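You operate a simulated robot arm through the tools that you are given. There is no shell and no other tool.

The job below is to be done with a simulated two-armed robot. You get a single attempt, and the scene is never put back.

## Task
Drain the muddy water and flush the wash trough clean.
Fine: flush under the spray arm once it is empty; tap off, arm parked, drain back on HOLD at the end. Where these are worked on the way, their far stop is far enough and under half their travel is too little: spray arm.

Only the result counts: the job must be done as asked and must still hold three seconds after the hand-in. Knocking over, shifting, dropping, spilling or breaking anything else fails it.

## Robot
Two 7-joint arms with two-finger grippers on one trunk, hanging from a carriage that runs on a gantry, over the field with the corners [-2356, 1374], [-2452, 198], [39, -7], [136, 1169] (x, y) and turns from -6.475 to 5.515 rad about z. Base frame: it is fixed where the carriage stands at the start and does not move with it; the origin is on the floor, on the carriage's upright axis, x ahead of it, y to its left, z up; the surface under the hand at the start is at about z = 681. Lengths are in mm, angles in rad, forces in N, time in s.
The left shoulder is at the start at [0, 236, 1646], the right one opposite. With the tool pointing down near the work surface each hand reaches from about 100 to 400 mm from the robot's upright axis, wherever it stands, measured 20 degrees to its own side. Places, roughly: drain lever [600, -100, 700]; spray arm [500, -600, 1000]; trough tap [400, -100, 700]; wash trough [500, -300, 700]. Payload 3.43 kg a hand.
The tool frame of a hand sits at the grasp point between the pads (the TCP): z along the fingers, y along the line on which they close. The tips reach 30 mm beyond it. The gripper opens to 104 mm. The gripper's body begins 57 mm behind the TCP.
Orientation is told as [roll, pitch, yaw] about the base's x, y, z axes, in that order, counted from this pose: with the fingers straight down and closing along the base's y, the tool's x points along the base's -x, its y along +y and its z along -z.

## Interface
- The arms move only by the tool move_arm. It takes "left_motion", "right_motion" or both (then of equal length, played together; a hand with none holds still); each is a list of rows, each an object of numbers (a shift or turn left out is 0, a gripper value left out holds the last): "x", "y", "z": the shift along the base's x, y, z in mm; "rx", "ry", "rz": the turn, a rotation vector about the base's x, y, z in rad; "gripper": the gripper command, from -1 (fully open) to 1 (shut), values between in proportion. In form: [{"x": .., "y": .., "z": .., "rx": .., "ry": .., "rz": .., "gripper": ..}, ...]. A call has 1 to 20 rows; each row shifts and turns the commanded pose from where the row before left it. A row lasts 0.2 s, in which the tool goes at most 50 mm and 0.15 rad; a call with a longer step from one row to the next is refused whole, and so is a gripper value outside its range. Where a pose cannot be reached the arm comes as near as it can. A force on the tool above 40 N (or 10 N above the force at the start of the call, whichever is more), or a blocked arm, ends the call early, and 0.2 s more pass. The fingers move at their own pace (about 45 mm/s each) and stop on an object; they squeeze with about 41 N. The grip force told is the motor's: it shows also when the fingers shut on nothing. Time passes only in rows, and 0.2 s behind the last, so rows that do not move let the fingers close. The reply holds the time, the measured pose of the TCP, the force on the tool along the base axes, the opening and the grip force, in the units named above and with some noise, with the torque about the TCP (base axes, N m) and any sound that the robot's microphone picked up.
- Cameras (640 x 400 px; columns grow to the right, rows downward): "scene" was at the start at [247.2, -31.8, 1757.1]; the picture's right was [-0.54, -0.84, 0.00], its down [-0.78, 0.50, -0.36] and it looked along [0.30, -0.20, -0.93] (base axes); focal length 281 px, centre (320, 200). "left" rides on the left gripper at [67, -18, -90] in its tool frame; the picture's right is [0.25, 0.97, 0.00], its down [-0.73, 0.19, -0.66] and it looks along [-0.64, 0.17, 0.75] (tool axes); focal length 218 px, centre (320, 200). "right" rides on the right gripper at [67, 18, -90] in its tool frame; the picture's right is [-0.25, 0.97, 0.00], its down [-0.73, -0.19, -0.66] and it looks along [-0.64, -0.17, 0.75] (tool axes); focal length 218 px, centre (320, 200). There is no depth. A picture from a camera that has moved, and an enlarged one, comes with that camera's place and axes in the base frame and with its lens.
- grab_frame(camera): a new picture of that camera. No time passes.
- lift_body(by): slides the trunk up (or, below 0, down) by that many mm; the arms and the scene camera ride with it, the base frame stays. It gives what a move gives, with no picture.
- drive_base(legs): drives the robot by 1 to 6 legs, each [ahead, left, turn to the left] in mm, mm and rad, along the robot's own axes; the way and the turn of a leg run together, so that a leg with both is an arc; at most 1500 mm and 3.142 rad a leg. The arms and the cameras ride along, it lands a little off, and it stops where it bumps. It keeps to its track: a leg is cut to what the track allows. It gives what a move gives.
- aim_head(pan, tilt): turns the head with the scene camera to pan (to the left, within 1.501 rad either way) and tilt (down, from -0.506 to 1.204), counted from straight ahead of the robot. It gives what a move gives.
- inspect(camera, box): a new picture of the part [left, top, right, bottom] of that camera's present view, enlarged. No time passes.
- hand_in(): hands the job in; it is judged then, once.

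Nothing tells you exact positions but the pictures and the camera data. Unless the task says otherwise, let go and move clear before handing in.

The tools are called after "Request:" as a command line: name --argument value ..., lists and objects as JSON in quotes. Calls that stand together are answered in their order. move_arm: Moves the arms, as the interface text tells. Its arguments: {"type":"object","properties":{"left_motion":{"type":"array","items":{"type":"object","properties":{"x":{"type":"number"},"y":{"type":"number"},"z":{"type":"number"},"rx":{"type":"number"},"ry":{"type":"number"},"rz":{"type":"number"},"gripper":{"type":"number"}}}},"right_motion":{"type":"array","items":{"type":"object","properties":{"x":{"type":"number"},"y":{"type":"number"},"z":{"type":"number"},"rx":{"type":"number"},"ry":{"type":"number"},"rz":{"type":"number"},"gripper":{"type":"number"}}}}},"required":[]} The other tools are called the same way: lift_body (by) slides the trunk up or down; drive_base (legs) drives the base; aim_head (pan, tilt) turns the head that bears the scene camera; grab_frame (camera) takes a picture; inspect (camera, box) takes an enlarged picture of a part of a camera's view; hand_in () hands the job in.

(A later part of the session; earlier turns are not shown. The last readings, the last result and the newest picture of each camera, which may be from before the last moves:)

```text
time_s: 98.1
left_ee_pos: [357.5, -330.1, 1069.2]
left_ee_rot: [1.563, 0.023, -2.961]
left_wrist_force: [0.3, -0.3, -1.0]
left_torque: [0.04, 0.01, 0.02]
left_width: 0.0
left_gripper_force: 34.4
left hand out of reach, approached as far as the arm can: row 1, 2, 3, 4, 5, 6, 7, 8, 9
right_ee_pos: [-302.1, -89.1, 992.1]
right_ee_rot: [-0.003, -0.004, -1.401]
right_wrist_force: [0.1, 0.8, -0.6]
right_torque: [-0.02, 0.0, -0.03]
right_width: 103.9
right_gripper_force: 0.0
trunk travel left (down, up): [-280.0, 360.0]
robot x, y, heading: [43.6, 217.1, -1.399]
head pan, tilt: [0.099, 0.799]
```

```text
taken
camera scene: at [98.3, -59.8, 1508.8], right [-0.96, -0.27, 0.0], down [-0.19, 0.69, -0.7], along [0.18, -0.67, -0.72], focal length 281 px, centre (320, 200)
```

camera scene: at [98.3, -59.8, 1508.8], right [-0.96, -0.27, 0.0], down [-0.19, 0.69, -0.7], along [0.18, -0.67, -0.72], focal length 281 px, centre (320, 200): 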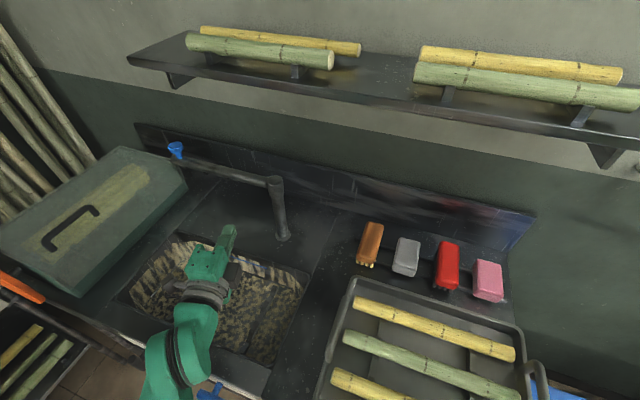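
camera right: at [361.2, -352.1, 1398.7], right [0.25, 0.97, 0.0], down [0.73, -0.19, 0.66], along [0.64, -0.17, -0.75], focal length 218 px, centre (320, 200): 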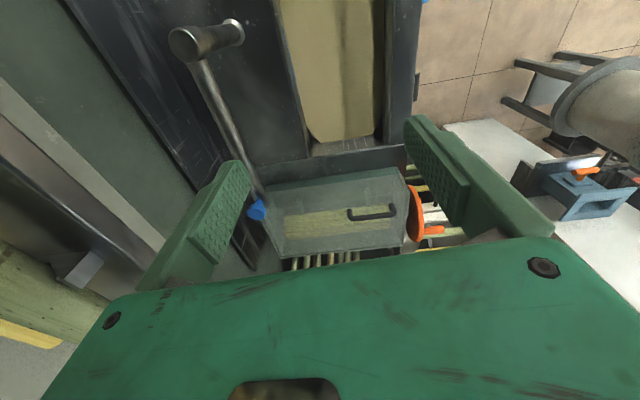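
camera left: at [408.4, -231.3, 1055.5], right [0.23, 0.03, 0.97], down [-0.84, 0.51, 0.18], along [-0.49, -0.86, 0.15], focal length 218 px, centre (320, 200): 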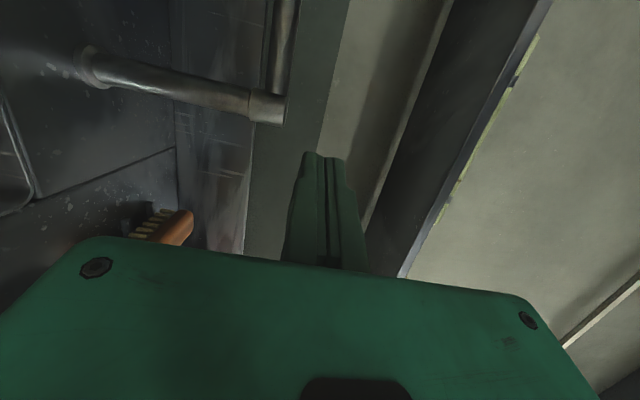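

The hand is level now; I test moving it toward +x again from this pose.

Request:
move_arm --left_motion '[{"x": 10, "z": -5}, {"x": 10, "z": -5}, {"x": 10, "z": -5}, {"x": 10, "z": -5}]'

Request:
move_arm --left_motion '[{"y": -10}, {"y": -10}, {"y": -10}, {"y": -10}]'

```text
time_s: 99.1
left_ee_pos: [357.1, -335.8, 1047.9]
left_ee_rot: [1.564, 0.024, -2.962]
left_wrist_force: [0.2, 0.3, -0.6]
left_torque: [0.0, -0.01, 0.0]
left_width: 0.0
left_gripper_force: 35.2
left hand out of reach, approached as far as the arm can: row 1, 2, 3, 4
right_ee_pos: [-302.3, -88.5, 992.3]
right_ee_rot: [-0.001, -0.005, -1.401]
right_wrist_force: [0.3, 0.8, 0.3]
right_torque: [-0.02, 0.0, 0.01]
right_width: 104.0
right_gripper_force: 0.1
trunk travel left (down, up): [-280.0, 360.0]
robot x, y, heading: [42.6, 219.3, -1.401]
head pan, tilt: [0.099, 0.799]
```

```text
time_s: 100.1
left_ee_pos: [355.7, -376.8, 1049.8]
left_ee_rot: [1.562, 0.023, -2.973]
left_wrist_force: [0.2, -0.6, 0.6]
left_torque: [0.0, -0.04, 0.02]
left_width: 0.0
left_gripper_force: 34.8
right_ee_pos: [-302.6, -88.3, 993.4]
right_ee_rot: [-0.002, -0.004, -1.401]
right_wrist_force: [0.0, 0.2, 0.5]
right_torque: [0.01, 0.01, 0.0]
right_width: 103.7
right_gripper_force: 0.0
trunk travel left (down, up): [-280.0, 360.0]
robot x, y, heading: [42.8, 218.2, -1.399]
head pan, tilt: [0.099, 0.799]
```

Request:
move_arm --left_motion '[{"rz": 0.1, "x": 10}, {"rz": 0.1, "x": 15}, {"rz": 0.1, "x": 15}, {"x": 15}, {"x": 15}, {"x": 15}]'

```text
time_s: 101.5
left_ee_pos: [443.0, -377.4, 1048.7]
left_ee_rot: [1.562, 0.022, -2.672]
left_wrist_force: [-1.0, 0.6, -0.2]
left_torque: [0.0, -0.01, 0.0]
left_width: 0.0
left_gripper_force: 34.0
right_ee_pos: [-302.3, -89.5, 991.5]
right_ee_rot: [-0.003, -0.006, -1.399]
right_wrist_force: [-0.3, 0.2, -0.3]
right_torque: [-0.05, 0.01, 0.02]
right_width: 104.2
right_gripper_force: 0.0
trunk travel left (down, up): [-280.0, 360.0]
robot x, y, heading: [41.4, 213.7, -1.401]
head pan, tilt: [0.099, 0.799]
```

With the tool yawed outward the hand moves freely toward +x. I continue that way, open the fingers, and drive closer to the tube.

Request:
move_arm --left_motion '[{"x": 15, "z": -5, "rz": 0.03, "gripper": -1}, {"x": 15, "z": -5, "rz": 0.03}, {"x": 15, "z": -5, "rz": 0.03}, {"x": 15, "z": -5, "rz": 0.03}, {"x": 15, "z": -5, "rz": 0.03}, {"x": 5, "z": -5}]'

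Request:
drive_base --legs '[[100, -22, 0]]'

Request:
grab_frame --camera "left"

Request:
grab_frame --camera "scene"

```text
time_s: 102.9
left_ee_pos: [521.4, -376.7, 1017.6]
left_ee_rot: [1.56, 0.022, -2.52]
left_wrist_force: [-0.7, 0.3, 0.3]
left_torque: [0.0, 0.03, 0.0]
left_width: 104.0
left_gripper_force: 0.0
right_ee_pos: [-301.8, -87.3, 991.4]
right_ee_rot: [-0.002, -0.004, -1.401]
right_wrist_force: [0.2, 0.7, 0.0]
right_torque: [0.06, 0.02, 0.01]
right_width: 104.2
right_gripper_force: 0.1
trunk travel left (down, up): [-280.0, 360.0]
robot x, y, heading: [43.6, 215.1, -1.401]
head pan, tilt: [0.099, 0.799]
```

```text
time_s: 104.1
left_ee_pos: [517.8, -480.3, 1019.1]
left_ee_rot: [1.562, 0.021, -2.521]
left_wrist_force: [0.5, -0.1, 0.2]
left_torque: [0.01, 0.0, -0.02]
left_width: 103.9
left_gripper_force: 0.0
right_ee_pos: [-305.9, -191.6, 992.6]
right_ee_rot: [-0.002, -0.006, -1.404]
right_wrist_force: [-0.5, 0.3, 0.1]
right_torque: [0.02, -0.02, 0.0]
right_width: 104.0
right_gripper_force: 0.0
trunk travel left (down, up): [-280.0, 360.0]
robot x, y, heading: [39.7, 114.4, -1.407]
head pan, tilt: [0.099, 0.799]
```

```text
taken
camera left: at [520.7, -368.1, 1005.3], right [0.19, 0.13, 0.97], down [-0.98, 0.11, 0.18], along [-0.08, -0.99, 0.15], focal length 218 px, centre (320, 200)
```

left: 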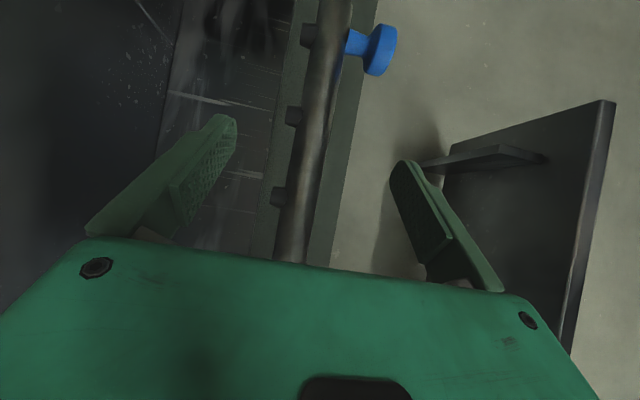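

```text
taken
camera scene: at [93.3, -162.8, 1509.1], right [-0.96, -0.26, 0.0], down [-0.19, 0.69, -0.7], along [0.18, -0.67, -0.72], focal length 281 px, centre (320, 200)
```

scene: 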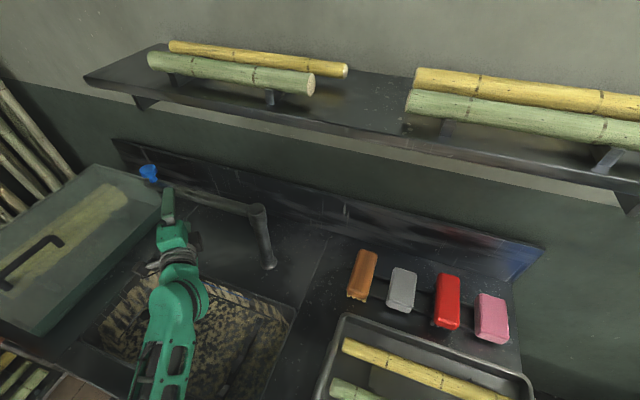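

The camera shows the tube with nozzles beneath and the knob on top, nicely ahead. I zoom in to measure the tube's height before closing in.

Request:
inspect --camera "left" --box '[220, 0, 440, 270]'

Request:
inspect --camera "scene" --box '[100, 130, 320, 290]'

```text
1.48 times, centred on (330, 135) of left
camera zoom: at [520.7, -368.1, 1005.3], right [0.19, 0.13, 0.97], down [-0.98, 0.11, 0.18], along [-0.08, -0.99, 0.15], focal length 323 px, centre (305, 296)
```

zoom: 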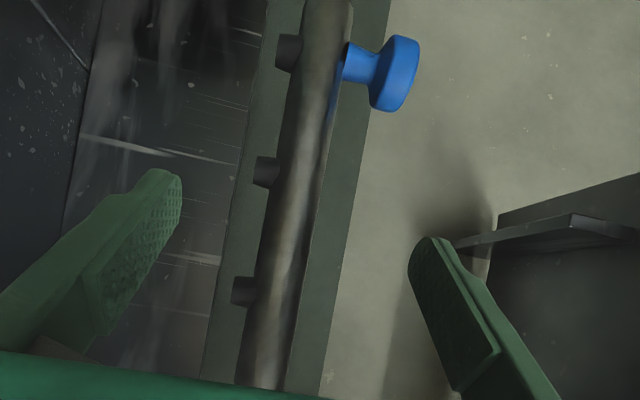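

```text
2.50 times, centred on (210, 210) of scene
camera zoom: at [93.3, -162.8, 1509.1], right [-0.96, -0.26, 0.0], down [-0.19, 0.69, -0.7], along [0.18, -0.67, -0.72], focal length 703 px, centre (595, 175)
```

zoom: 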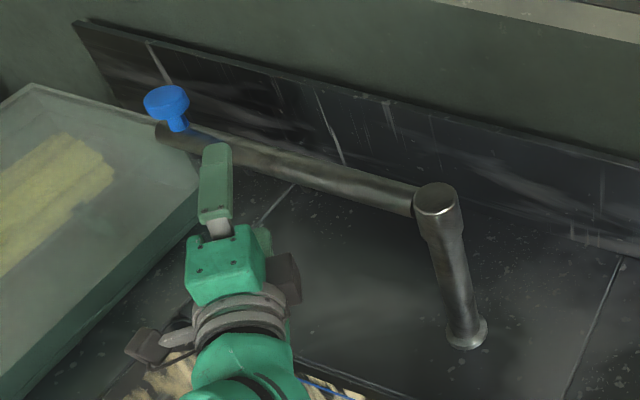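

The tube is ~28 mm thick at z≈1016 with nozzles below at x≈502, 572 and 640; I'll grip between the last two, near x=594, y≈-561. I ease in along the tool direction.

Request:
move_arm --left_motion '[{"x": 18, "z": -2}, {"x": 11, "y": -15}, {"x": 11, "y": -15}, {"x": 11, "y": -15}, {"x": 11, "y": -15}, {}]'

Request:
grab_frame --camera "left"

Request:
inspect --camera "scene" --box '[100, 130, 320, 290]'

```text
time_s: 105.5
left_ee_pos: [579.4, -539.0, 1018.9]
left_ee_rot: [1.561, 0.024, -2.522]
left_wrist_force: [-0.2, -0.5, 0.7]
left_torque: [-0.01, 0.02, -0.02]
left_width: 104.0
left_gripper_force: 0.1
right_ee_pos: [-306.9, -190.8, 991.4]
right_ee_rot: [-0.002, -0.004, -1.402]
right_wrist_force: [-0.8, 0.3, -0.5]
right_torque: [-0.01, 0.03, -0.01]
right_width: 104.2
right_gripper_force: 0.0
trunk travel left (down, up): [-280.0, 360.0]
robot x, y, heading: [40.3, 110.1, -1.403]
head pan, tilt: [0.099, 0.799]
```

```text
taken
camera left: at [582.3, -427.4, 1003.5], right [0.19, 0.13, 0.97], down [-0.98, 0.11, 0.18], along [-0.08, -0.99, 0.15], focal length 218 px, centre (320, 200)
```

left: 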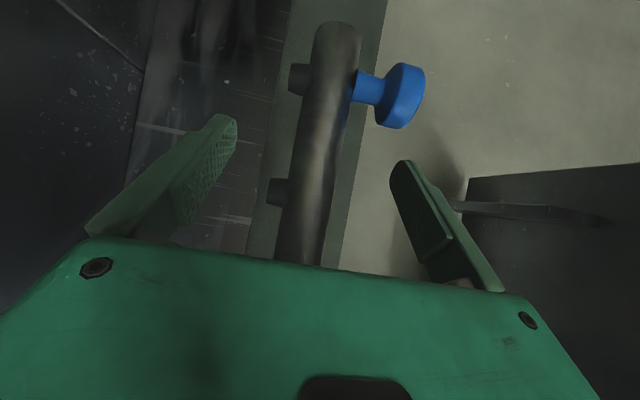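

```text
2.50 times, centred on (210, 210) of scene
camera zoom: at [93.2, -162.0, 1508.8], right [-0.96, -0.26, 0.0], down [-0.19, 0.69, -0.7], along [0.18, -0.67, -0.72], focal length 703 px, centre (595, 175)
```

zoom: 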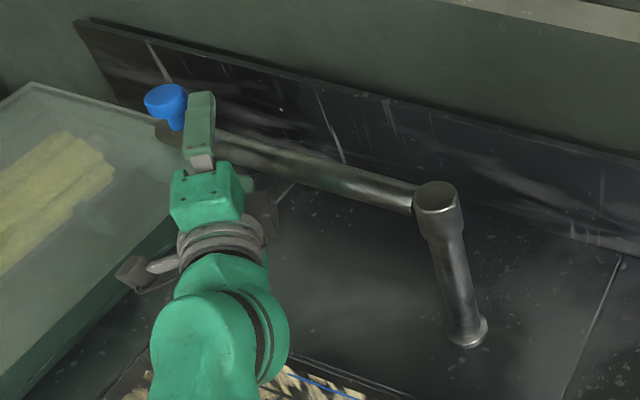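

Request:
move_arm --left_motion '[{"x": 8, "y": -10}, {"x": 7, "y": -10}, {"y": -7}, {}]'

Request:
grab_frame --camera "left"

```text
time_s: 106.5
left_ee_pos: [594.7, -566.5, 1016.0]
left_ee_rot: [1.563, 0.023, -2.522]
left_wrist_force: [-0.4, 0.7, 0.0]
left_torque: [0.0, -0.01, 0.01]
left_width: 104.0
left_gripper_force: 0.0
right_ee_pos: [-305.6, -190.3, 990.3]
right_ee_rot: [-0.002, -0.006, -1.403]
right_wrist_force: [-1.0, 0.3, -0.2]
right_torque: [-0.02, -0.01, 0.0]
right_width: 103.9
right_gripper_force: 0.0
trunk travel left (down, up): [-280.0, 360.0]
robot x, y, heading: [35.7, 118.5, -1.408]
head pan, tilt: [0.099, 0.799]
```

```text
taken
camera left: at [597.9, -454.3, 1002.5], right [0.19, 0.13, 0.97], down [-0.98, 0.11, 0.18], along [-0.08, -0.99, 0.14], focal length 218 px, centre (320, 200)
```

left: 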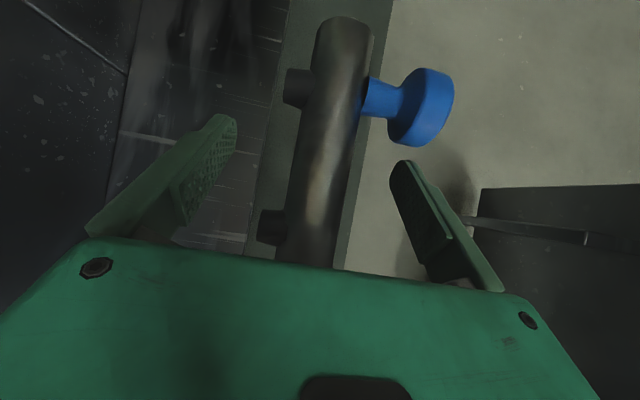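

The tube lies right between the pads at the TCP. I nudge up 2 mm and close on it.

Request:
move_arm --left_motion '[{"z": 2}, {"gripper": 1}, {"gripper": 1}, {"gripper": 1}, {"gripper": 1}, {"gripper": 1}, {"gripper": 1}]'

Request:
grab_frame --camera "left"

```text
time_s: 108.1
left_ee_pos: [594.6, -563.7, 1015.4]
left_ee_rot: [1.557, 0.021, -2.519]
left_wrist_force: [4.4, -2.5, -11.5]
left_torque: [0.05, 0.52, 0.48]
left_width: 29.4
left_gripper_force: 45.3
right_ee_pos: [-306.2, -189.5, 991.7]
right_ee_rot: [-0.001, -0.004, -1.402]
right_wrist_force: [0.4, -0.5, 1.0]
right_torque: [-0.01, 0.0, 0.01]
right_width: 104.0
right_gripper_force: 0.0
trunk travel left (down, up): [-280.0, 360.0]
robot x, y, heading: [37.8, 111.8, -1.402]
head pan, tilt: [0.099, 0.799]
```

```text
taken
camera left: at [598.0, -453.0, 1001.6], right [0.2, 0.12, 0.97], down [-0.98, 0.1, 0.18], along [-0.08, -0.99, 0.14], focal length 218 px, centre (320, 200)
```

left: 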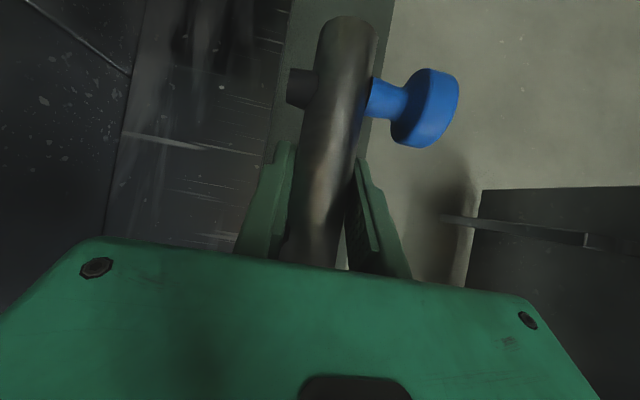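

The tube is gripped (29 mm). I begin swinging it out on a circle about the hub (≈ [350,-545]), in short parts while watching the force.

Request:
move_arm --left_motion '[{"x": 0.4, "y": 8, "z": -1}, {"x": 0.3, "y": 8, "z": -1}, {"x": 0.1, "y": 8.5}, {"x": -0.5, "y": 12}, {"x": -1.2, "y": 12}]'

Request:
inspect --camera "scene" --box '[80, 130, 320, 300]'

```text
time_s: 109.3
left_ee_pos: [593.1, -516.3, 1014.3]
left_ee_rot: [1.559, 0.021, -2.523]
left_wrist_force: [2.7, -2.2, -14.5]
left_torque: [-0.08, 1.02, 0.71]
left_width: 29.7
left_gripper_force: 44.9
right_ee_pos: [-307.3, -189.6, 991.9]
right_ee_rot: [-0.004, -0.003, -1.402]
right_wrist_force: [-0.3, 0.3, 0.0]
right_torque: [0.03, 0.0, 0.01]
right_width: 104.0
right_gripper_force: 0.0
trunk travel left (down, up): [-280.0, 360.0]
robot x, y, heading: [40.6, 115.7, -1.401]
head pan, tilt: [0.099, 0.799]
```

```text
2.35 times, centred on (200, 215) of scene
camera zoom: at [92.9, -161.8, 1508.6], right [-0.96, -0.26, 0.0], down [-0.19, 0.69, -0.7], along [0.18, -0.67, -0.72], focal length 662 px, centre (602, 165)
```

zoom: 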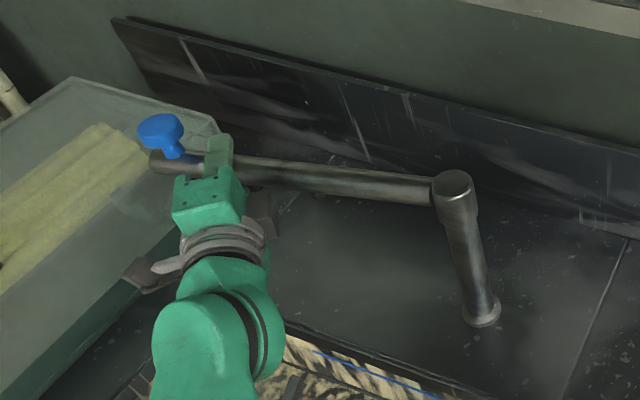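

The arm swings smoothly with low force. I continue along the arc, easing down slightly to relieve the vertical load.

Request:
move_arm --left_motion '[{"x": -1.8, "y": 12.1, "z": -1}, {"x": -2.4, "y": 12, "z": -1}, {"x": -3, "y": 11.9, "z": -1}, {"x": -3.5, "y": 11.7}, {"x": -4.2, "y": 11.5}, {"x": -4.7, "y": 11.3}, {"x": -5.3, "y": 11}, {"x": -5.8, "y": 10.8}]'

Request:
inspect --camera "scene" --box '[80, 130, 320, 300]'

Request:
grab_frame --camera "left"

```text
time_s: 111.1
left_ee_pos: [563.6, -424.7, 1015.1]
left_ee_rot: [1.562, 0.02, -2.522]
left_wrist_force: [3.0, -1.9, -4.9]
left_torque: [-0.35, 0.9, 0.78]
left_width: 29.8
left_gripper_force: 45.2
right_ee_pos: [-306.3, -190.5, 992.5]
right_ee_rot: [-0.003, -0.006, -1.403]
right_wrist_force: [0.3, 0.7, -0.3]
right_torque: [0.01, 0.01, 0.0]
right_width: 104.0
right_gripper_force: 0.0
trunk travel left (down, up): [-280.0, 360.0]
robot x, y, heading: [39.5, 113.0, -1.401]
head pan, tilt: [0.099, 0.799]
```

```text
2.35 times, centred on (200, 215) of scene
camera zoom: at [93.4, -162.3, 1508.9], right [-0.96, -0.26, 0.0], down [-0.19, 0.69, -0.7], along [0.18, -0.67, -0.72], focal length 662 px, centre (602, 165)
```

zoom: 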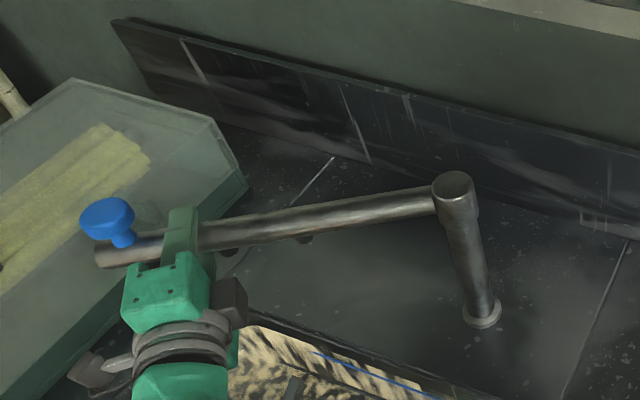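

```text
taken
camera left: at [566.7, -313.3, 1001.1], right [0.19, 0.13, 0.97], down [-0.98, 0.11, 0.18], along [-0.08, -0.99, 0.15], focal length 218 px, centre (320, 200)
```

left: 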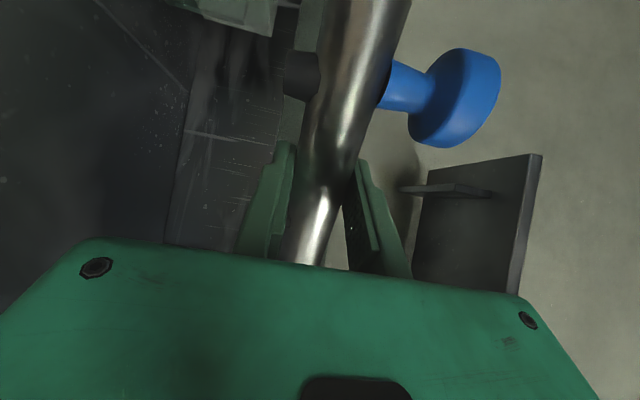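

About 35° swung so far with low force. I continue the arc.

Request:
move_arm --left_motion '[{"x": -6.4, "y": 10.5}, {"x": -6.8, "y": 10.1}, {"x": -7.4, "y": 9.8}, {"x": -7.8, "y": 9.4}, {"x": -8.3, "y": 9}, {"x": -8.8, "y": 8.6}, {"x": -9.2, "y": 8.1}, {"x": -9.5, "y": 7.7}]'

Request:
inspect --camera "scene" --box '[80, 130, 320, 300]'

Request:
grab_frame --camera "left"

```text
time_s: 112.9
left_ee_pos: [499.8, -350.8, 1015.6]
left_ee_rot: [1.564, 0.023, -2.523]
left_wrist_force: [8.3, 3.1, 1.9]
left_torque: [-0.72, 0.69, 1.02]
left_width: 30.0
left_gripper_force: 44.9
right_ee_pos: [-304.6, -190.3, 991.3]
right_ee_rot: [-0.002, -0.006, -1.401]
right_wrist_force: [0.0, -0.2, 0.3]
right_torque: [0.0, 0.0, 0.01]
right_width: 104.1
right_gripper_force: 0.1
trunk travel left (down, up): [-280.0, 360.0]
robot x, y, heading: [39.0, 110.8, -1.406]
head pan, tilt: [0.099, 0.799]
```

```text
2.35 times, centred on (200, 215) of scene
camera zoom: at [94.1, -162.1, 1508.9], right [-0.96, -0.26, 0.0], down [-0.19, 0.69, -0.7], along [0.19, -0.67, -0.72], focal length 662 px, centre (602, 165)
```

zoom: 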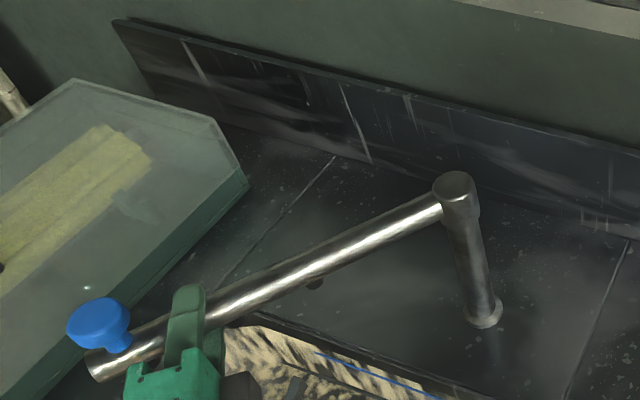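

```text
taken
camera left: at [502.8, -239.9, 1001.1], right [0.19, 0.13, 0.97], down [-0.98, 0.11, 0.18], along [-0.08, -0.99, 0.15], focal length 218 px, centre (320, 200)
```

left: 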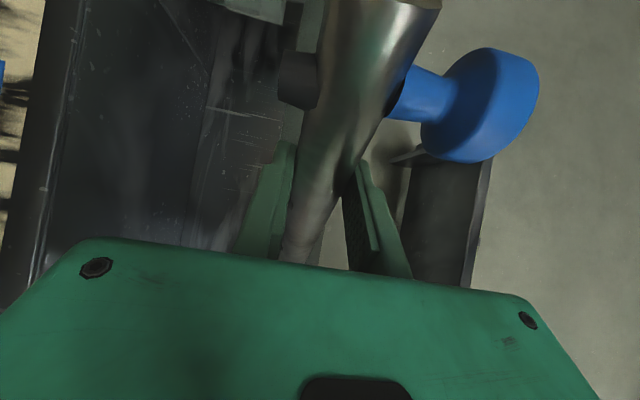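

Still free at about 57°. I continue toward the far stop.

Request:
move_arm --left_motion '[{"x": -9.9, "y": 7.2}, {"x": -10.3, "y": 6.7}, {"x": -10.5, "y": 6.2}, {"x": -10.9, "y": 5.6}, {"x": -11.1, "y": 5}, {"x": -11.4, "y": 4.5}]'

Request:
aim_head --pan 0.1 --tilt 1.0

Request:
grab_frame --camera "scene"

Request:
grab_frame --camera "left"

```text
time_s: 114.3
left_ee_pos: [435.0, -316.4, 1014.1]
left_ee_rot: [1.563, 0.024, -2.522]
left_wrist_force: [6.8, 5.9, 4.6]
left_torque: [-1.11, 0.44, 1.1]
left_width: 29.8
left_gripper_force: 45.3
right_ee_pos: [-305.5, -189.2, 992.6]
right_ee_rot: [-0.003, -0.005, -1.402]
right_wrist_force: [0.2, -0.8, -0.4]
right_torque: [0.01, 0.0, 0.06]
right_width: 104.0
right_gripper_force: 0.0
trunk travel left (down, up): [-280.0, 360.0]
robot x, y, heading: [38.8, 110.3, -1.401]
head pan, tilt: [0.099, 0.799]
```

```text
time_s: 115.0
left_ee_pos: [435.9, -316.2, 1015.3]
left_ee_rot: [1.563, 0.022, -2.522]
left_wrist_force: [5.6, 7.2, 8.6]
left_torque: [-1.2, 0.47, 0.49]
left_width: 30.0
left_gripper_force: 44.9
right_ee_pos: [-305.9, -189.8, 991.0]
right_ee_rot: [-0.002, -0.004, -1.403]
right_wrist_force: [-0.7, 0.4, 0.3]
right_torque: [-0.01, 0.02, -0.04]
right_width: 104.1
right_gripper_force: 0.1
trunk travel left (down, up): [-280.0, 360.0]
robot x, y, heading: [36.8, 114.6, -1.403]
head pan, tilt: [0.099, 1.0]
```

```text
taken
camera scene: at [91.2, -151.3, 1493.7], right [-0.96, -0.26, 0.0], down [-0.22, 0.81, -0.54], along [0.14, -0.52, -0.84], focal length 281 px, centre (320, 200)
```

scene: 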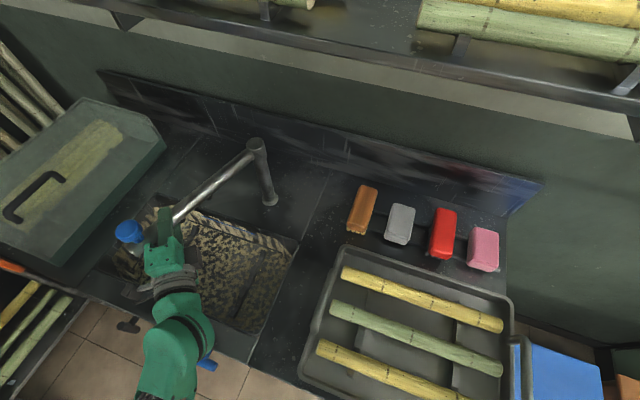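

```text
taken
camera left: at [438.6, -204.4, 1001.1], right [0.19, 0.13, 0.97], down [-0.98, 0.11, 0.18], along [-0.08, -0.99, 0.15], focal length 218 px, centre (320, 200)
```

left: 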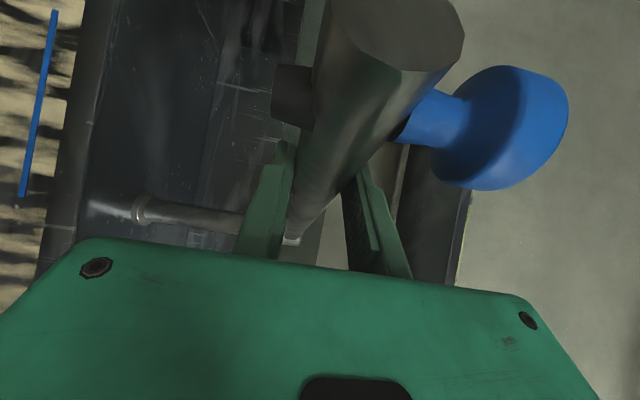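

Now ~74° and still no stop. I keep going carefully.

Request:
move_arm --left_motion '[{"x": -11.6, "y": 3.9}, {"x": -11.8, "y": 3.4}, {"x": -11.9, "y": 2.8}, {"x": -12, "y": 2.2}, {"x": -12.1, "y": 1.6}, {"x": -12.2, "y": 1}]'

Request:
grab_frame --camera "scene"

Request:
grab_frame --camera "left"

```text
time_s: 116.4
left_ee_pos: [363.8, -301.7, 1014.5]
left_ee_rot: [1.564, 0.023, -2.52]
left_wrist_force: [6.3, 4.6, 8.6]
left_torque: [-1.41, 0.16, 1.38]
left_width: 29.9
left_gripper_force: 45.2
right_ee_pos: [-305.3, -190.6, 992.8]
right_ee_rot: [-0.002, -0.004, -1.403]
right_wrist_force: [-0.2, 0.5, 0.7]
right_torque: [0.0, -0.02, 0.01]
right_width: 103.9
right_gripper_force: 0.1
trunk travel left (down, up): [-280.0, 360.0]
robot x, y, heading: [36.6, 116.2, -1.399]
head pan, tilt: [0.099, 1.0]
```

```text
taken
camera scene: at [91.3, -151.5, 1493.8], right [-0.96, -0.26, 0.0], down [-0.22, 0.81, -0.54], along [0.14, -0.52, -0.84], focal length 281 px, centre (320, 200)
```

scene: 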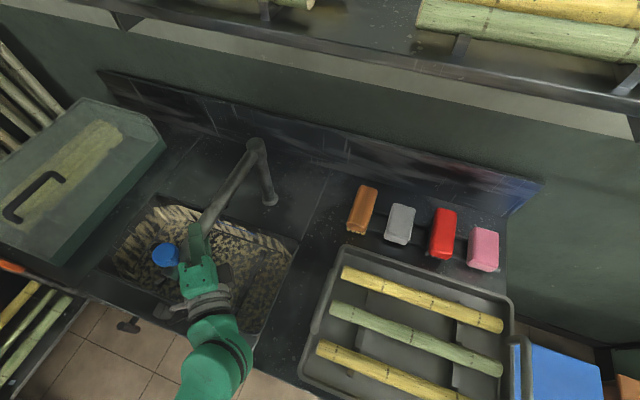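

```text
taken
camera left: at [367.6, -189.9, 1001.1], right [0.19, 0.13, 0.97], down [-0.98, 0.11, 0.18], along [-0.08, -0.99, 0.15], focal length 218 px, centre (320, 200)
```

left: 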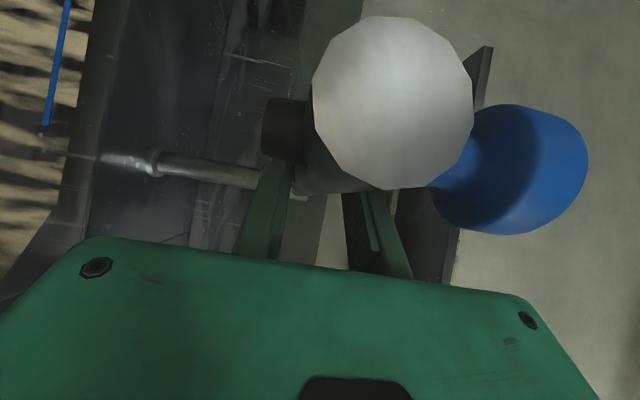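

At ~91° the tube crosses over the middle of the trough, yet no stop felt. I go a little further, yawing the hand along, to find the far stop.

Request:
move_arm --left_motion '[{"x": -10, "y": 0.3, "rz": 0.05}, {"x": -10, "y": -0.2, "rz": 0.05}, {"x": -10, "y": -0.6, "rz": 0.05}]'

Request:
grab_frame --camera "scene"

Request:
grab_frame --camera "left"

```text
time_s: 117.2
left_ee_pos: [326.9, -302.7, 1010.0]
left_ee_rot: [1.556, 0.024, -2.378]
left_wrist_force: [-0.4, 0.6, 0.5]
left_torque: [0.01, 0.01, 0.03]
left_width: 0.1
left_gripper_force: 33.9
right_ee_pos: [-310.6, -190.2, 992.3]
right_ee_rot: [-0.006, -0.005, -1.404]
right_wrist_force: [-0.9, 0.5, -0.1]
right_torque: [-0.02, -0.05, 0.0]
right_width: 104.0
right_gripper_force: 0.1
trunk travel left (down, up): [-280.0, 360.0]
robot x, y, heading: [36.6, 113.8, -1.404]
head pan, tilt: [0.099, 1.0]
```

```text
taken
camera scene: at [88.0, -151.6, 1493.3], right [-0.96, -0.26, 0.0], down [-0.22, 0.81, -0.54], along [0.14, -0.52, -0.84], focal length 281 px, centre (320, 200)
```

scene: 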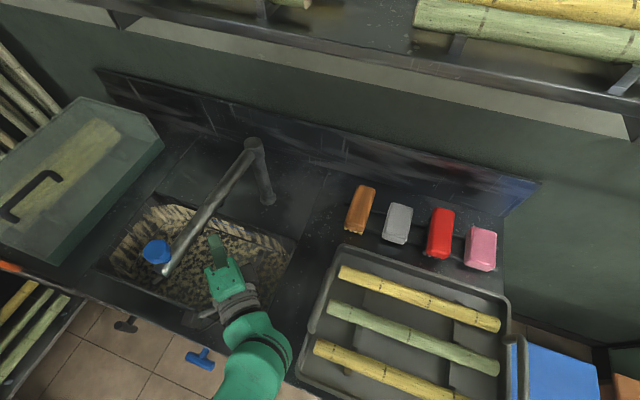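

```text
taken
camera left: at [313.8, -191.4, 997.2], right [0.18, 0.15, 0.97], down [-0.98, -0.04, 0.18], along [0.06, -0.99, 0.14], focal length 218 px, centre (320, 200)
```

left: 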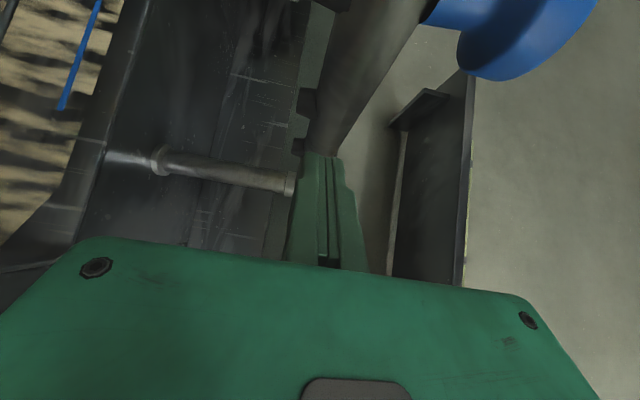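

The tube met its far stop (about 90° from parked, lying over the trough) and the fingers slid off it. It stays put over the trough, so I retreat, drive back and lower the trunk for the tap.

Request:
move_arm --left_motion '[{"x": -15, "y": 2}, {"x": -20, "y": 5}, {"x": -10, "y": 10}]'

Request:
drive_base --legs '[[-360, -130, 0], [0, 0, 0.2]]'

Request:
aim_head --pan 0.1 --tilt 0.8

Request:
grab_frame --camera "scene"

```text
time_s: 118.0
left_ee_pos: [286.0, -284.4, 1012.8]
left_ee_rot: [1.563, 0.022, -2.373]
left_wrist_force: [0.6, 0.1, 0.9]
left_torque: [-0.01, 0.01, 0.0]
left_width: 0.1
left_gripper_force: 34.9
right_ee_pos: [-307.8, -190.6, 991.9]
right_ee_rot: [-0.002, -0.004, -1.404]
right_wrist_force: [0.3, -0.5, 0.7]
right_torque: [0.01, 0.0, 0.01]
right_width: 104.2
right_gripper_force: 0.1
trunk travel left (down, up): [-280.0, 360.0]
robot x, y, heading: [43.1, 113.8, -1.405]
head pan, tilt: [0.099, 1.0]
```

```text
time_s: 121.2
left_ee_pos: [173.9, 105.4, 1014.7]
left_ee_rot: [1.562, 0.021, -2.172]
left_wrist_force: [0.9, -0.1, -0.1]
left_torque: [-0.02, -0.01, 0.04]
left_width: 0.2
left_gripper_force: 34.6
right_ee_pos: [-426.8, 81.5, 991.9]
right_ee_rot: [0.0, -0.008, -1.202]
right_wrist_force: [0.2, -1.0, 0.1]
right_torque: [-0.05, 0.01, -0.06]
right_width: 104.0
right_gripper_force: 0.1
trunk travel left (down, up): [-280.0, 360.0]
robot x, y, heading: [-152.9, 448.8, -1.204]
head pan, tilt: [0.099, 1.0]
```

```text
time_s: 121.9
left_ee_pos: [172.3, 105.3, 1014.3]
left_ee_rot: [1.562, 0.021, -2.172]
left_wrist_force: [0.7, -0.7, 0.0]
left_torque: [-0.01, 0.04, -0.04]
left_width: 0.0
left_gripper_force: 35.2
right_ee_pos: [-426.5, 80.8, 992.4]
right_ee_rot: [-0.001, -0.005, -1.203]
right_wrist_force: [-1.0, -0.3, 0.2]
right_torque: [-0.01, 0.01, -0.03]
right_width: 104.0
right_gripper_force: 0.0
trunk travel left (down, up): [-280.0, 360.0]
robot x, y, heading: [-151.0, 446.5, -1.206]
head pan, tilt: [0.099, 0.799]
```

```text
taken
camera scene: at [-41.2, 187.5, 1508.8], right [-0.89, -0.45, 0.0], down [-0.32, 0.64, -0.7], along [0.31, -0.62, -0.72], focal length 281 px, centre (320, 200)
```

scene: 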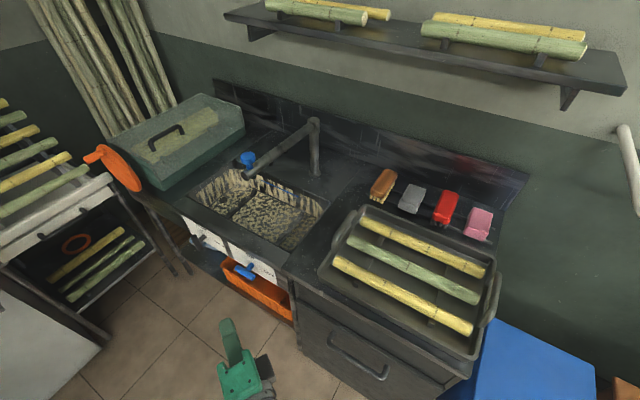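

The spray arm lies over the trough as wanted. I lower the trunk, bring the hand in front of the tap, and refine the tap's position with the wrist camera.

Request:
lift_body --by -274

Request:
drive_base --legs '[[44, -17, 0]]'

Request:
move_arm --left_motion '[{"x": 18, "y": -8, "rz": -0.06, "z": -3}, {"x": 18, "y": -8, "rz": -0.06, "z": -3}, {"x": 18, "y": -8, "rz": -0.06, "z": -3}, {"x": 18, "y": -8, "rz": -0.06, "z": -3}, {"x": 18, "y": -8, "rz": -0.06, "z": -3}, {"x": 18, "y": -8, "rz": -0.06, "z": -3}, {"x": 18, "y": -8, "rz": -0.06, "z": -3}, {"x": 18, "y": -8, "rz": -0.06, "z": -3}, {"x": 18, "y": -8, "rz": -0.06, "z": -3}, {"x": 18, "y": -8, "rz": -0.06, "z": -3}]'

Request:
grab_frame --camera "left"

Request:
grab_frame --camera "scene"

```text
time_s: 124.7
left_ee_pos: [172.5, 105.2, 739.2]
left_ee_rot: [1.565, 0.021, -2.173]
left_wrist_force: [-0.8, 0.2, -0.5]
left_torque: [-0.02, 0.02, 0.01]
left_width: 0.0
left_gripper_force: 34.8
right_ee_pos: [-427.6, 80.2, 717.1]
right_ee_rot: [-0.001, -0.006, -1.203]
right_wrist_force: [0.2, 0.1, 0.0]
right_torque: [0.0, -0.02, -0.02]
right_width: 103.9
right_gripper_force: 0.2
trunk travel left (down, up): [-6.0, 634.0]
robot x, y, heading: [-151.1, 449.2, -1.202]
head pan, tilt: [0.099, 0.799]
```

```text
time_s: 125.6
left_ee_pos: [173.5, 61.0, 739.5]
left_ee_rot: [1.56, 0.024, -2.172]
left_wrist_force: [0.4, 0.1, 0.0]
left_torque: [0.01, -0.02, 0.0]
left_width: 0.2
left_gripper_force: 34.9
right_ee_pos: [-427.2, 36.4, 717.6]
right_ee_rot: [0.0, -0.003, -1.202]
right_wrist_force: [0.1, 0.8, 0.9]
right_torque: [0.01, 0.0, 0.01]
right_width: 104.2
right_gripper_force: 0.0
trunk travel left (down, up): [-6.0, 634.0]
robot x, y, heading: [-148.7, 402.6, -1.204]
head pan, tilt: [0.099, 0.799]
```

```text
time_s: 127.8
left_ee_pos: [345.5, -16.2, 707.5]
left_ee_rot: [1.582, 0.027, -2.684]
left_wrist_force: [-0.2, -0.9, -1.4]
left_torque: [0.0, -0.02, -0.02]
left_width: 0.0
left_gripper_force: 34.6
left hand out of reach, approached as far as the arm can: row 9, 10
right_ee_pos: [-423.1, 30.7, 717.3]
right_ee_rot: [-0.002, -0.008, -1.203]
right_wrist_force: [0.8, -0.6, -0.8]
right_torque: [0.05, 0.05, 0.01]
right_width: 104.1
right_gripper_force: 0.1
trunk travel left (down, up): [-6.0, 634.0]
robot x, y, heading: [-149.1, 402.9, -1.205]
head pan, tilt: [0.099, 0.799]
```

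```text
taken
camera left: at [368.1, 92.8, 692.0], right [0.2, 0.11, 0.97], down [-0.95, 0.27, 0.16], along [-0.24, -0.96, 0.16], focal length 218 px, centre (320, 200)
```

left: 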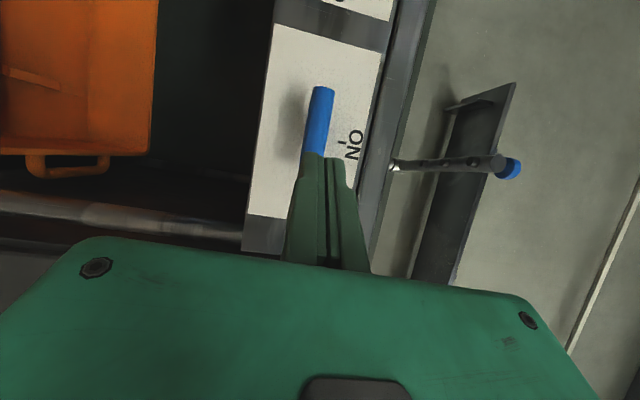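

```text
taken
camera scene: at [-39.6, 139.3, 1235.3], right [-0.89, -0.45, 0.0], down [-0.32, 0.64, -0.7], along [0.32, -0.62, -0.72], focal length 281 px, centre (320, 200)
```

scene: 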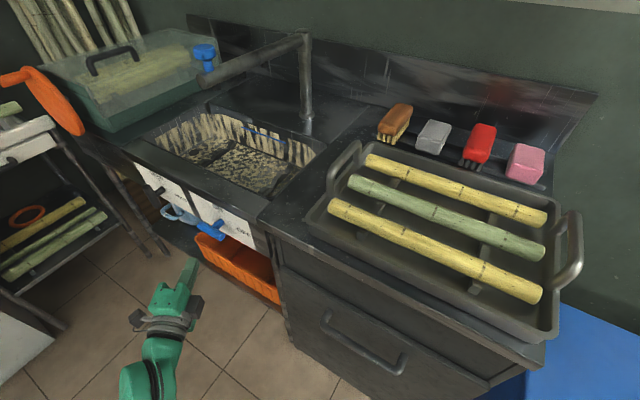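

The tap bar is about [374,-122,708]. I take the rod down below its +x end, then in.

Request:
move_arm --left_motion '[{"x": 13, "y": -5, "z": -11}, {"x": 13, "y": -5, "z": -11}, {"x": 13, "y": -5, "z": -11}, {"x": 13, "y": -5, "z": -11}, {}]'

Request:
grab_frame --camera "left"

Request:
inspect --camera "scene" --box '[110, 150, 310, 290]'

```text
time_s: 129.0
left_ee_pos: [395.1, -33.6, 664.3]
left_ee_rot: [1.573, 0.025, -2.714]
left_wrist_force: [0.1, 0.2, 0.7]
left_torque: [-0.01, 0.01, -0.02]
left_width: 0.0
left_gripper_force: 34.7
right_ee_pos: [-427.3, 34.0, 718.3]
right_ee_rot: [-0.002, -0.004, -1.203]
right_wrist_force: [0.3, 0.6, -0.1]
right_torque: [0.02, -0.02, -0.02]
right_width: 104.0
right_gripper_force: 0.0
trunk travel left (down, up): [-6.0, 634.0]
robot x, y, heading: [-149.4, 402.1, -1.202]
head pan, tilt: [0.099, 0.799]
```

```text
taken
camera left: at [420.4, 75.6, 649.6], right [0.21, 0.1, 0.97], down [-0.94, 0.29, 0.17], along [-0.27, -0.95, 0.15], focal length 218 px, centre (320, 200)
```

left: 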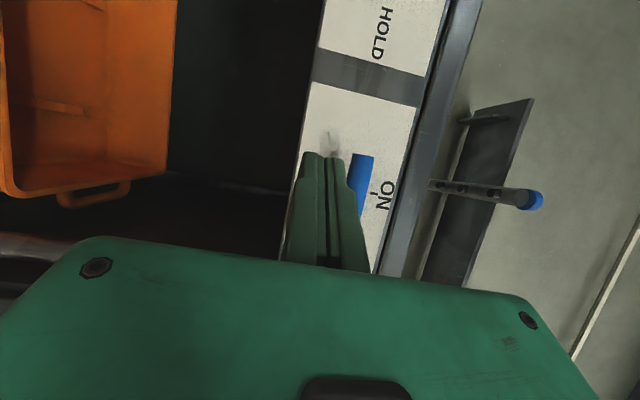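

```text
2.86 times, centred on (210, 220) of scene
camera zoom: at [-41.3, 141.1, 1234.8], right [-0.89, -0.45, 0.0], down [-0.32, 0.64, -0.7], along [0.31, -0.62, -0.72], focal length 804 px, centre (634, 143)
```

zoom: 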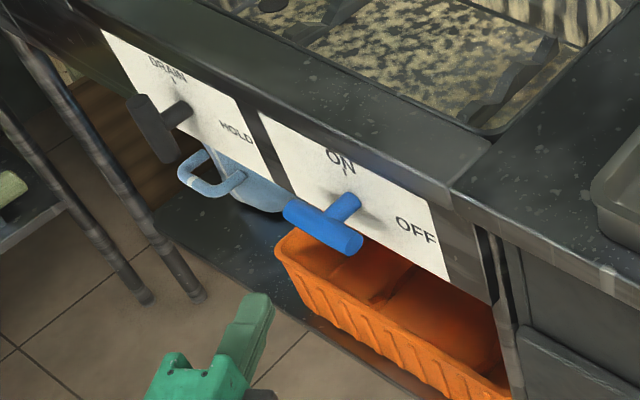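

Request:
move_arm --left_motion '[{"x": 3, "y": -19}, {"y": -19}, {"y": -19}, {"y": -19}, {}]'

Request:
inspect --camera "scene" --box '[150, 160, 270, 250]'

```text
time_s: 130.2
left_ee_pos: [398.2, -109.0, 663.9]
left_ee_rot: [1.572, 0.027, -2.717]
left_wrist_force: [0.0, 0.4, -0.3]
left_torque: [0.0, -0.02, 0.03]
left_width: 0.3
left_gripper_force: 34.6
right_ee_pos: [-428.5, 34.4, 718.5]
right_ee_rot: [-0.002, -0.003, -1.203]
right_wrist_force: [-0.1, -0.8, 0.2]
right_torque: [0.01, -0.03, -0.03]
right_width: 104.2
right_gripper_force: 0.1
trunk travel left (down, up): [-6.0, 634.0]
robot x, y, heading: [-148.0, 404.3, -1.202]
head pan, tilt: [0.099, 0.799]
```

```text
4.44 times, centred on (210, 205) of scene
camera zoom: at [-41.2, 141.5, 1234.7], right [-0.89, -0.45, 0.0], down [-0.32, 0.64, -0.7], along [0.31, -0.62, -0.72], focal length 1250 px, centre (809, 178)
```

zoom: 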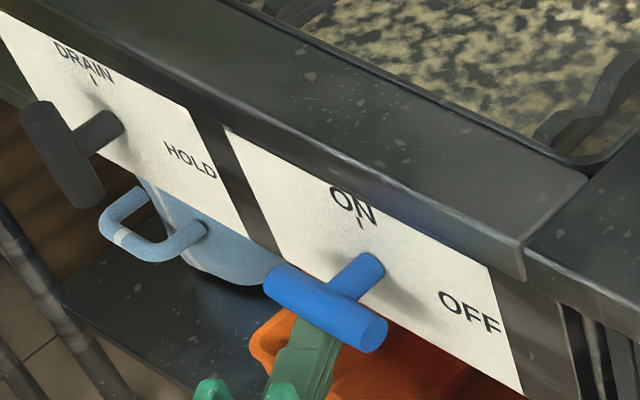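

Request:
move_arm --left_motion '[{"z": 4}, {"z": 4}, {"z": 4}, {"z": 3}, {"z": 3}, {"z": 3}, {"z": 3}, {"z": 3}, {"z": 3}]'

Request:
inspect --camera "scene" --box '[150, 160, 270, 250]'

```text
time_s: 132.2
left_ee_pos: [400.8, -108.0, 695.1]
left_ee_rot: [1.571, 0.025, -2.713]
left_wrist_force: [7.2, 2.5, -7.5]
left_torque: [-0.02, -0.03, 0.02]
left_width: 0.0
left_gripper_force: 34.2
right_ee_pos: [-425.1, 34.6, 717.6]
right_ee_rot: [0.0, -0.003, -1.203]
right_wrist_force: [0.5, 0.8, -0.8]
right_torque: [-0.02, 0.03, -0.02]
right_width: 103.9
right_gripper_force: 0.2
trunk travel left (down, up): [-6.0, 634.0]
robot x, y, heading: [-148.1, 401.3, -1.199]
head pan, tilt: [0.099, 0.799]
```

```text
4.44 times, centred on (210, 205) of scene
camera zoom: at [-40.1, 141.8, 1234.7], right [-0.89, -0.45, 0.0], down [-0.32, 0.64, -0.7], along [0.31, -0.62, -0.72], focal length 1250 px, centre (809, 178)
```

zoom: 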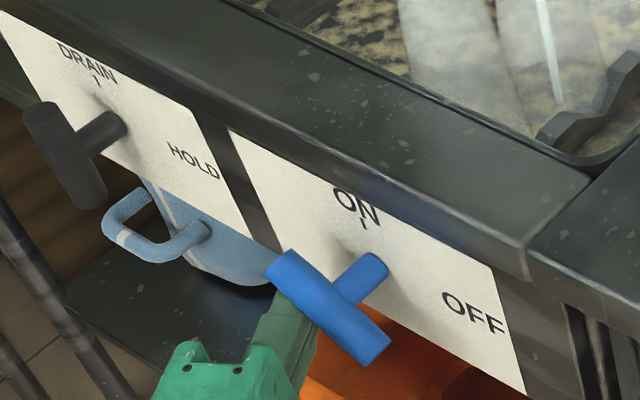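

The tap turns the same way and water is already spraying into the trough. I open it fully along the same arc.

Request:
move_arm --left_motion '[{"x": 1, "z": 3.8}, {"x": 1, "z": 3.8}, {"z": 4.5}, {"z": 4.5}, {"x": -1, "z": 4.4}, {"x": -1.2, "z": 4.3}, {"x": -2.1, "z": 3.9}, {"x": -2.3, "z": 3.8}, {"x": -3, "z": 3.2}, {"x": -3.3, "z": 3}]'

Request:
grab_frame --camera "scene"

Request:
inspect --camera "scene" --box '[100, 40, 340, 260]'

```text
time_s: 134.4
left_ee_pos: [397.5, -104.6, 733.6]
left_ee_rot: [1.572, 0.031, -2.708]
left_wrist_force: [28.6, 9.2, -9.3]
left_torque: [-0.01, -0.06, -0.02]
left_width: 6.1
left_gripper_force: 34.8
right_ee_pos: [-419.2, 35.7, 716.2]
right_ee_rot: [0.003, -0.004, -1.203]
right_wrist_force: [-0.2, 0.0, -0.6]
right_torque: [0.0, 0.03, -0.03]
right_width: 104.0
right_gripper_force: 0.0
trunk travel left (down, up): [-6.0, 634.0]
robot x, y, heading: [-146.1, 401.1, -1.199]
head pan, tilt: [0.099, 0.799]
```

```text
taken
camera scene: at [-36.1, 143.1, 1234.7], right [-0.89, -0.45, 0.0], down [-0.32, 0.64, -0.7], along [0.32, -0.62, -0.72], focal length 281 px, centre (320, 200)
```

scene: 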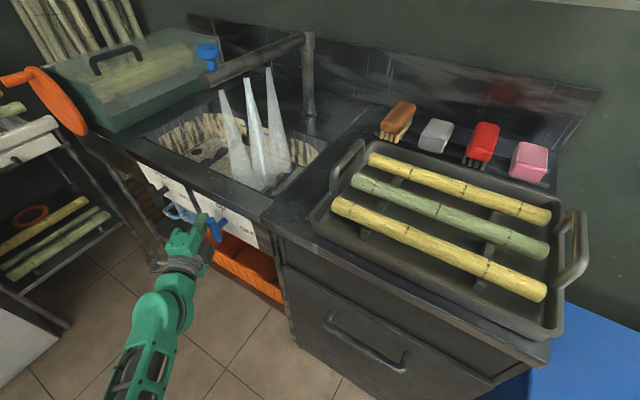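

```text
1.82 times, centred on (220, 150) of scene
camera zoom: at [-36.1, 143.1, 1234.7], right [-0.89, -0.45, 0.0], down [-0.32, 0.64, -0.7], along [0.32, -0.62, -0.72], focal length 512 px, centre (502, 291)
```

zoom: 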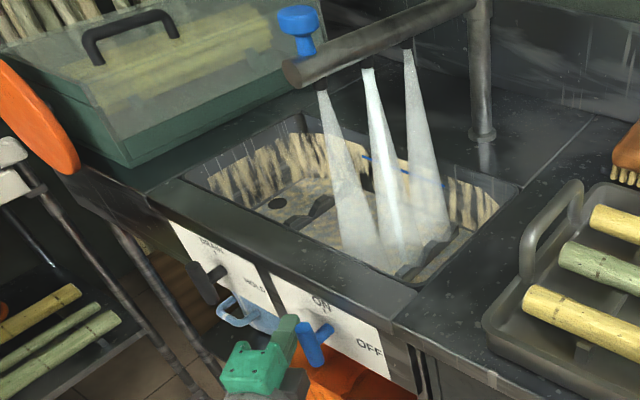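

Water sprays from all nozzles into the trough. I release the tap handle, back off, and let it flush while watching the mud.

Request:
move_arm --left_motion '[{"x": 4, "z": -1}, {"x": 4}, {"y": 20}, {"y": 25}, {}, {}, {}, {}, {}, {}, {}, {}, {}, {}, {}, {}, {}, {}, {}, {}]'

Request:
inspect --camera "scene" --box '[100, 40, 340, 260]'

```text
time_s: 138.6
left_ee_pos: [395.8, -65.6, 732.5]
left_ee_rot: [1.572, 0.026, -2.716]
left_wrist_force: [0.7, -0.3, 0.6]
left_torque: [-0.03, -0.02, 0.01]
left_width: 0.2
left_gripper_force: 34.9
right_ee_pos: [-426.3, 32.9, 718.1]
right_ee_rot: [-0.001, -0.005, -1.203]
right_wrist_force: [0.1, 0.7, -0.2]
right_torque: [0.04, -0.01, -0.01]
right_width: 103.9
right_gripper_force: 0.0
trunk travel left (down, up): [-6.0, 634.0]
robot x, y, heading: [-151.6, 400.0, -1.204]
head pan, tilt: [0.099, 0.799]
```

```text
1.82 times, centred on (220, 150) of scene
camera zoom: at [-41.0, 140.9, 1234.8], right [-0.89, -0.45, 0.0], down [-0.32, 0.64, -0.7], along [0.31, -0.62, -0.72], focal length 512 px, centre (502, 291)
```

zoom: 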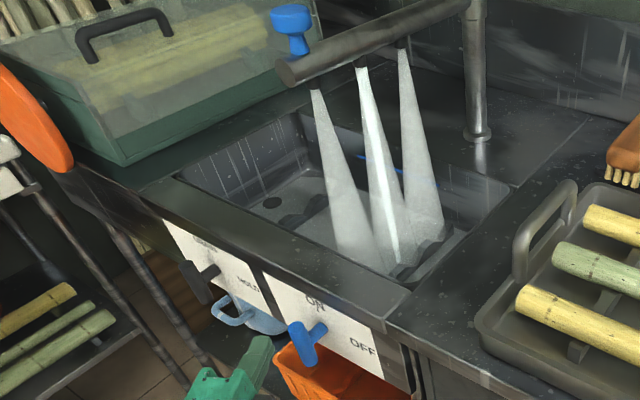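

The mud has gone and the trough looks clean. I'll let it run a bit longer while placing the rod beside the handle's lower end for closing.

Request:
move_arm --left_motion '[{"x": 2, "z": -13}, {"x": 2, "z": -13}, {"z": -13}, {"z": -13}, {}, {}, {}, {}, {}]'

Request:
inspect --camera "scene" --box '[130, 80, 330, 210]'

Request:
grab_frame --camera "left"

```text
time_s: 140.6
left_ee_pos: [400.3, -66.0, 680.8]
left_ee_rot: [1.572, 0.027, -2.718]
left_wrist_force: [0.6, 1.0, 1.0]
left_torque: [-0.04, 0.01, -0.02]
left_width: 0.1
left_gripper_force: 35.2
right_ee_pos: [-427.3, 33.7, 718.1]
right_ee_rot: [-0.002, -0.005, -1.203]
right_wrist_force: [0.2, -0.3, 0.2]
right_torque: [0.02, 0.03, -0.05]
right_width: 104.1
right_gripper_force: 0.1
trunk travel left (down, up): [-6.0, 634.0]
robot x, y, heading: [-148.3, 399.9, -1.205]
head pan, tilt: [0.099, 0.799]
```

```text
3.08 times, centred on (230, 145) of scene
camera zoom: at [-41.1, 140.9, 1234.8], right [-0.89, -0.45, 0.0], down [-0.32, 0.64, -0.7], along [0.31, -0.62, -0.72], focal length 866 px, centre (597, 369)
```

zoom: 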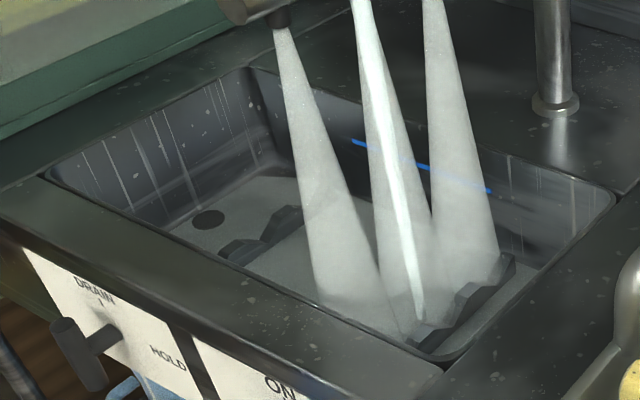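

```text
taken
camera left: at [424.5, 43.7, 665.5], right [0.21, 0.1, 0.97], down [-0.94, 0.29, 0.17], along [-0.27, -0.95, 0.15], focal length 218 px, centre (320, 200)
```

left: 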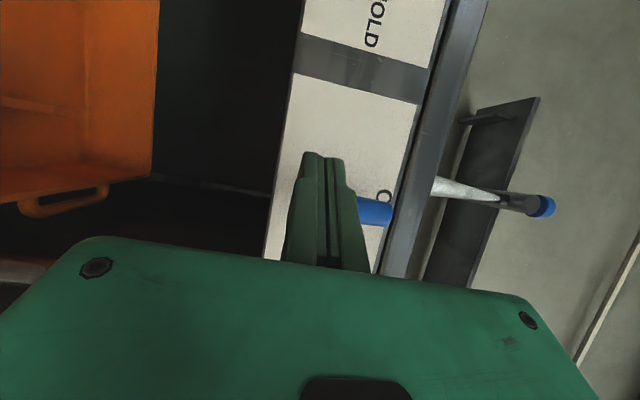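

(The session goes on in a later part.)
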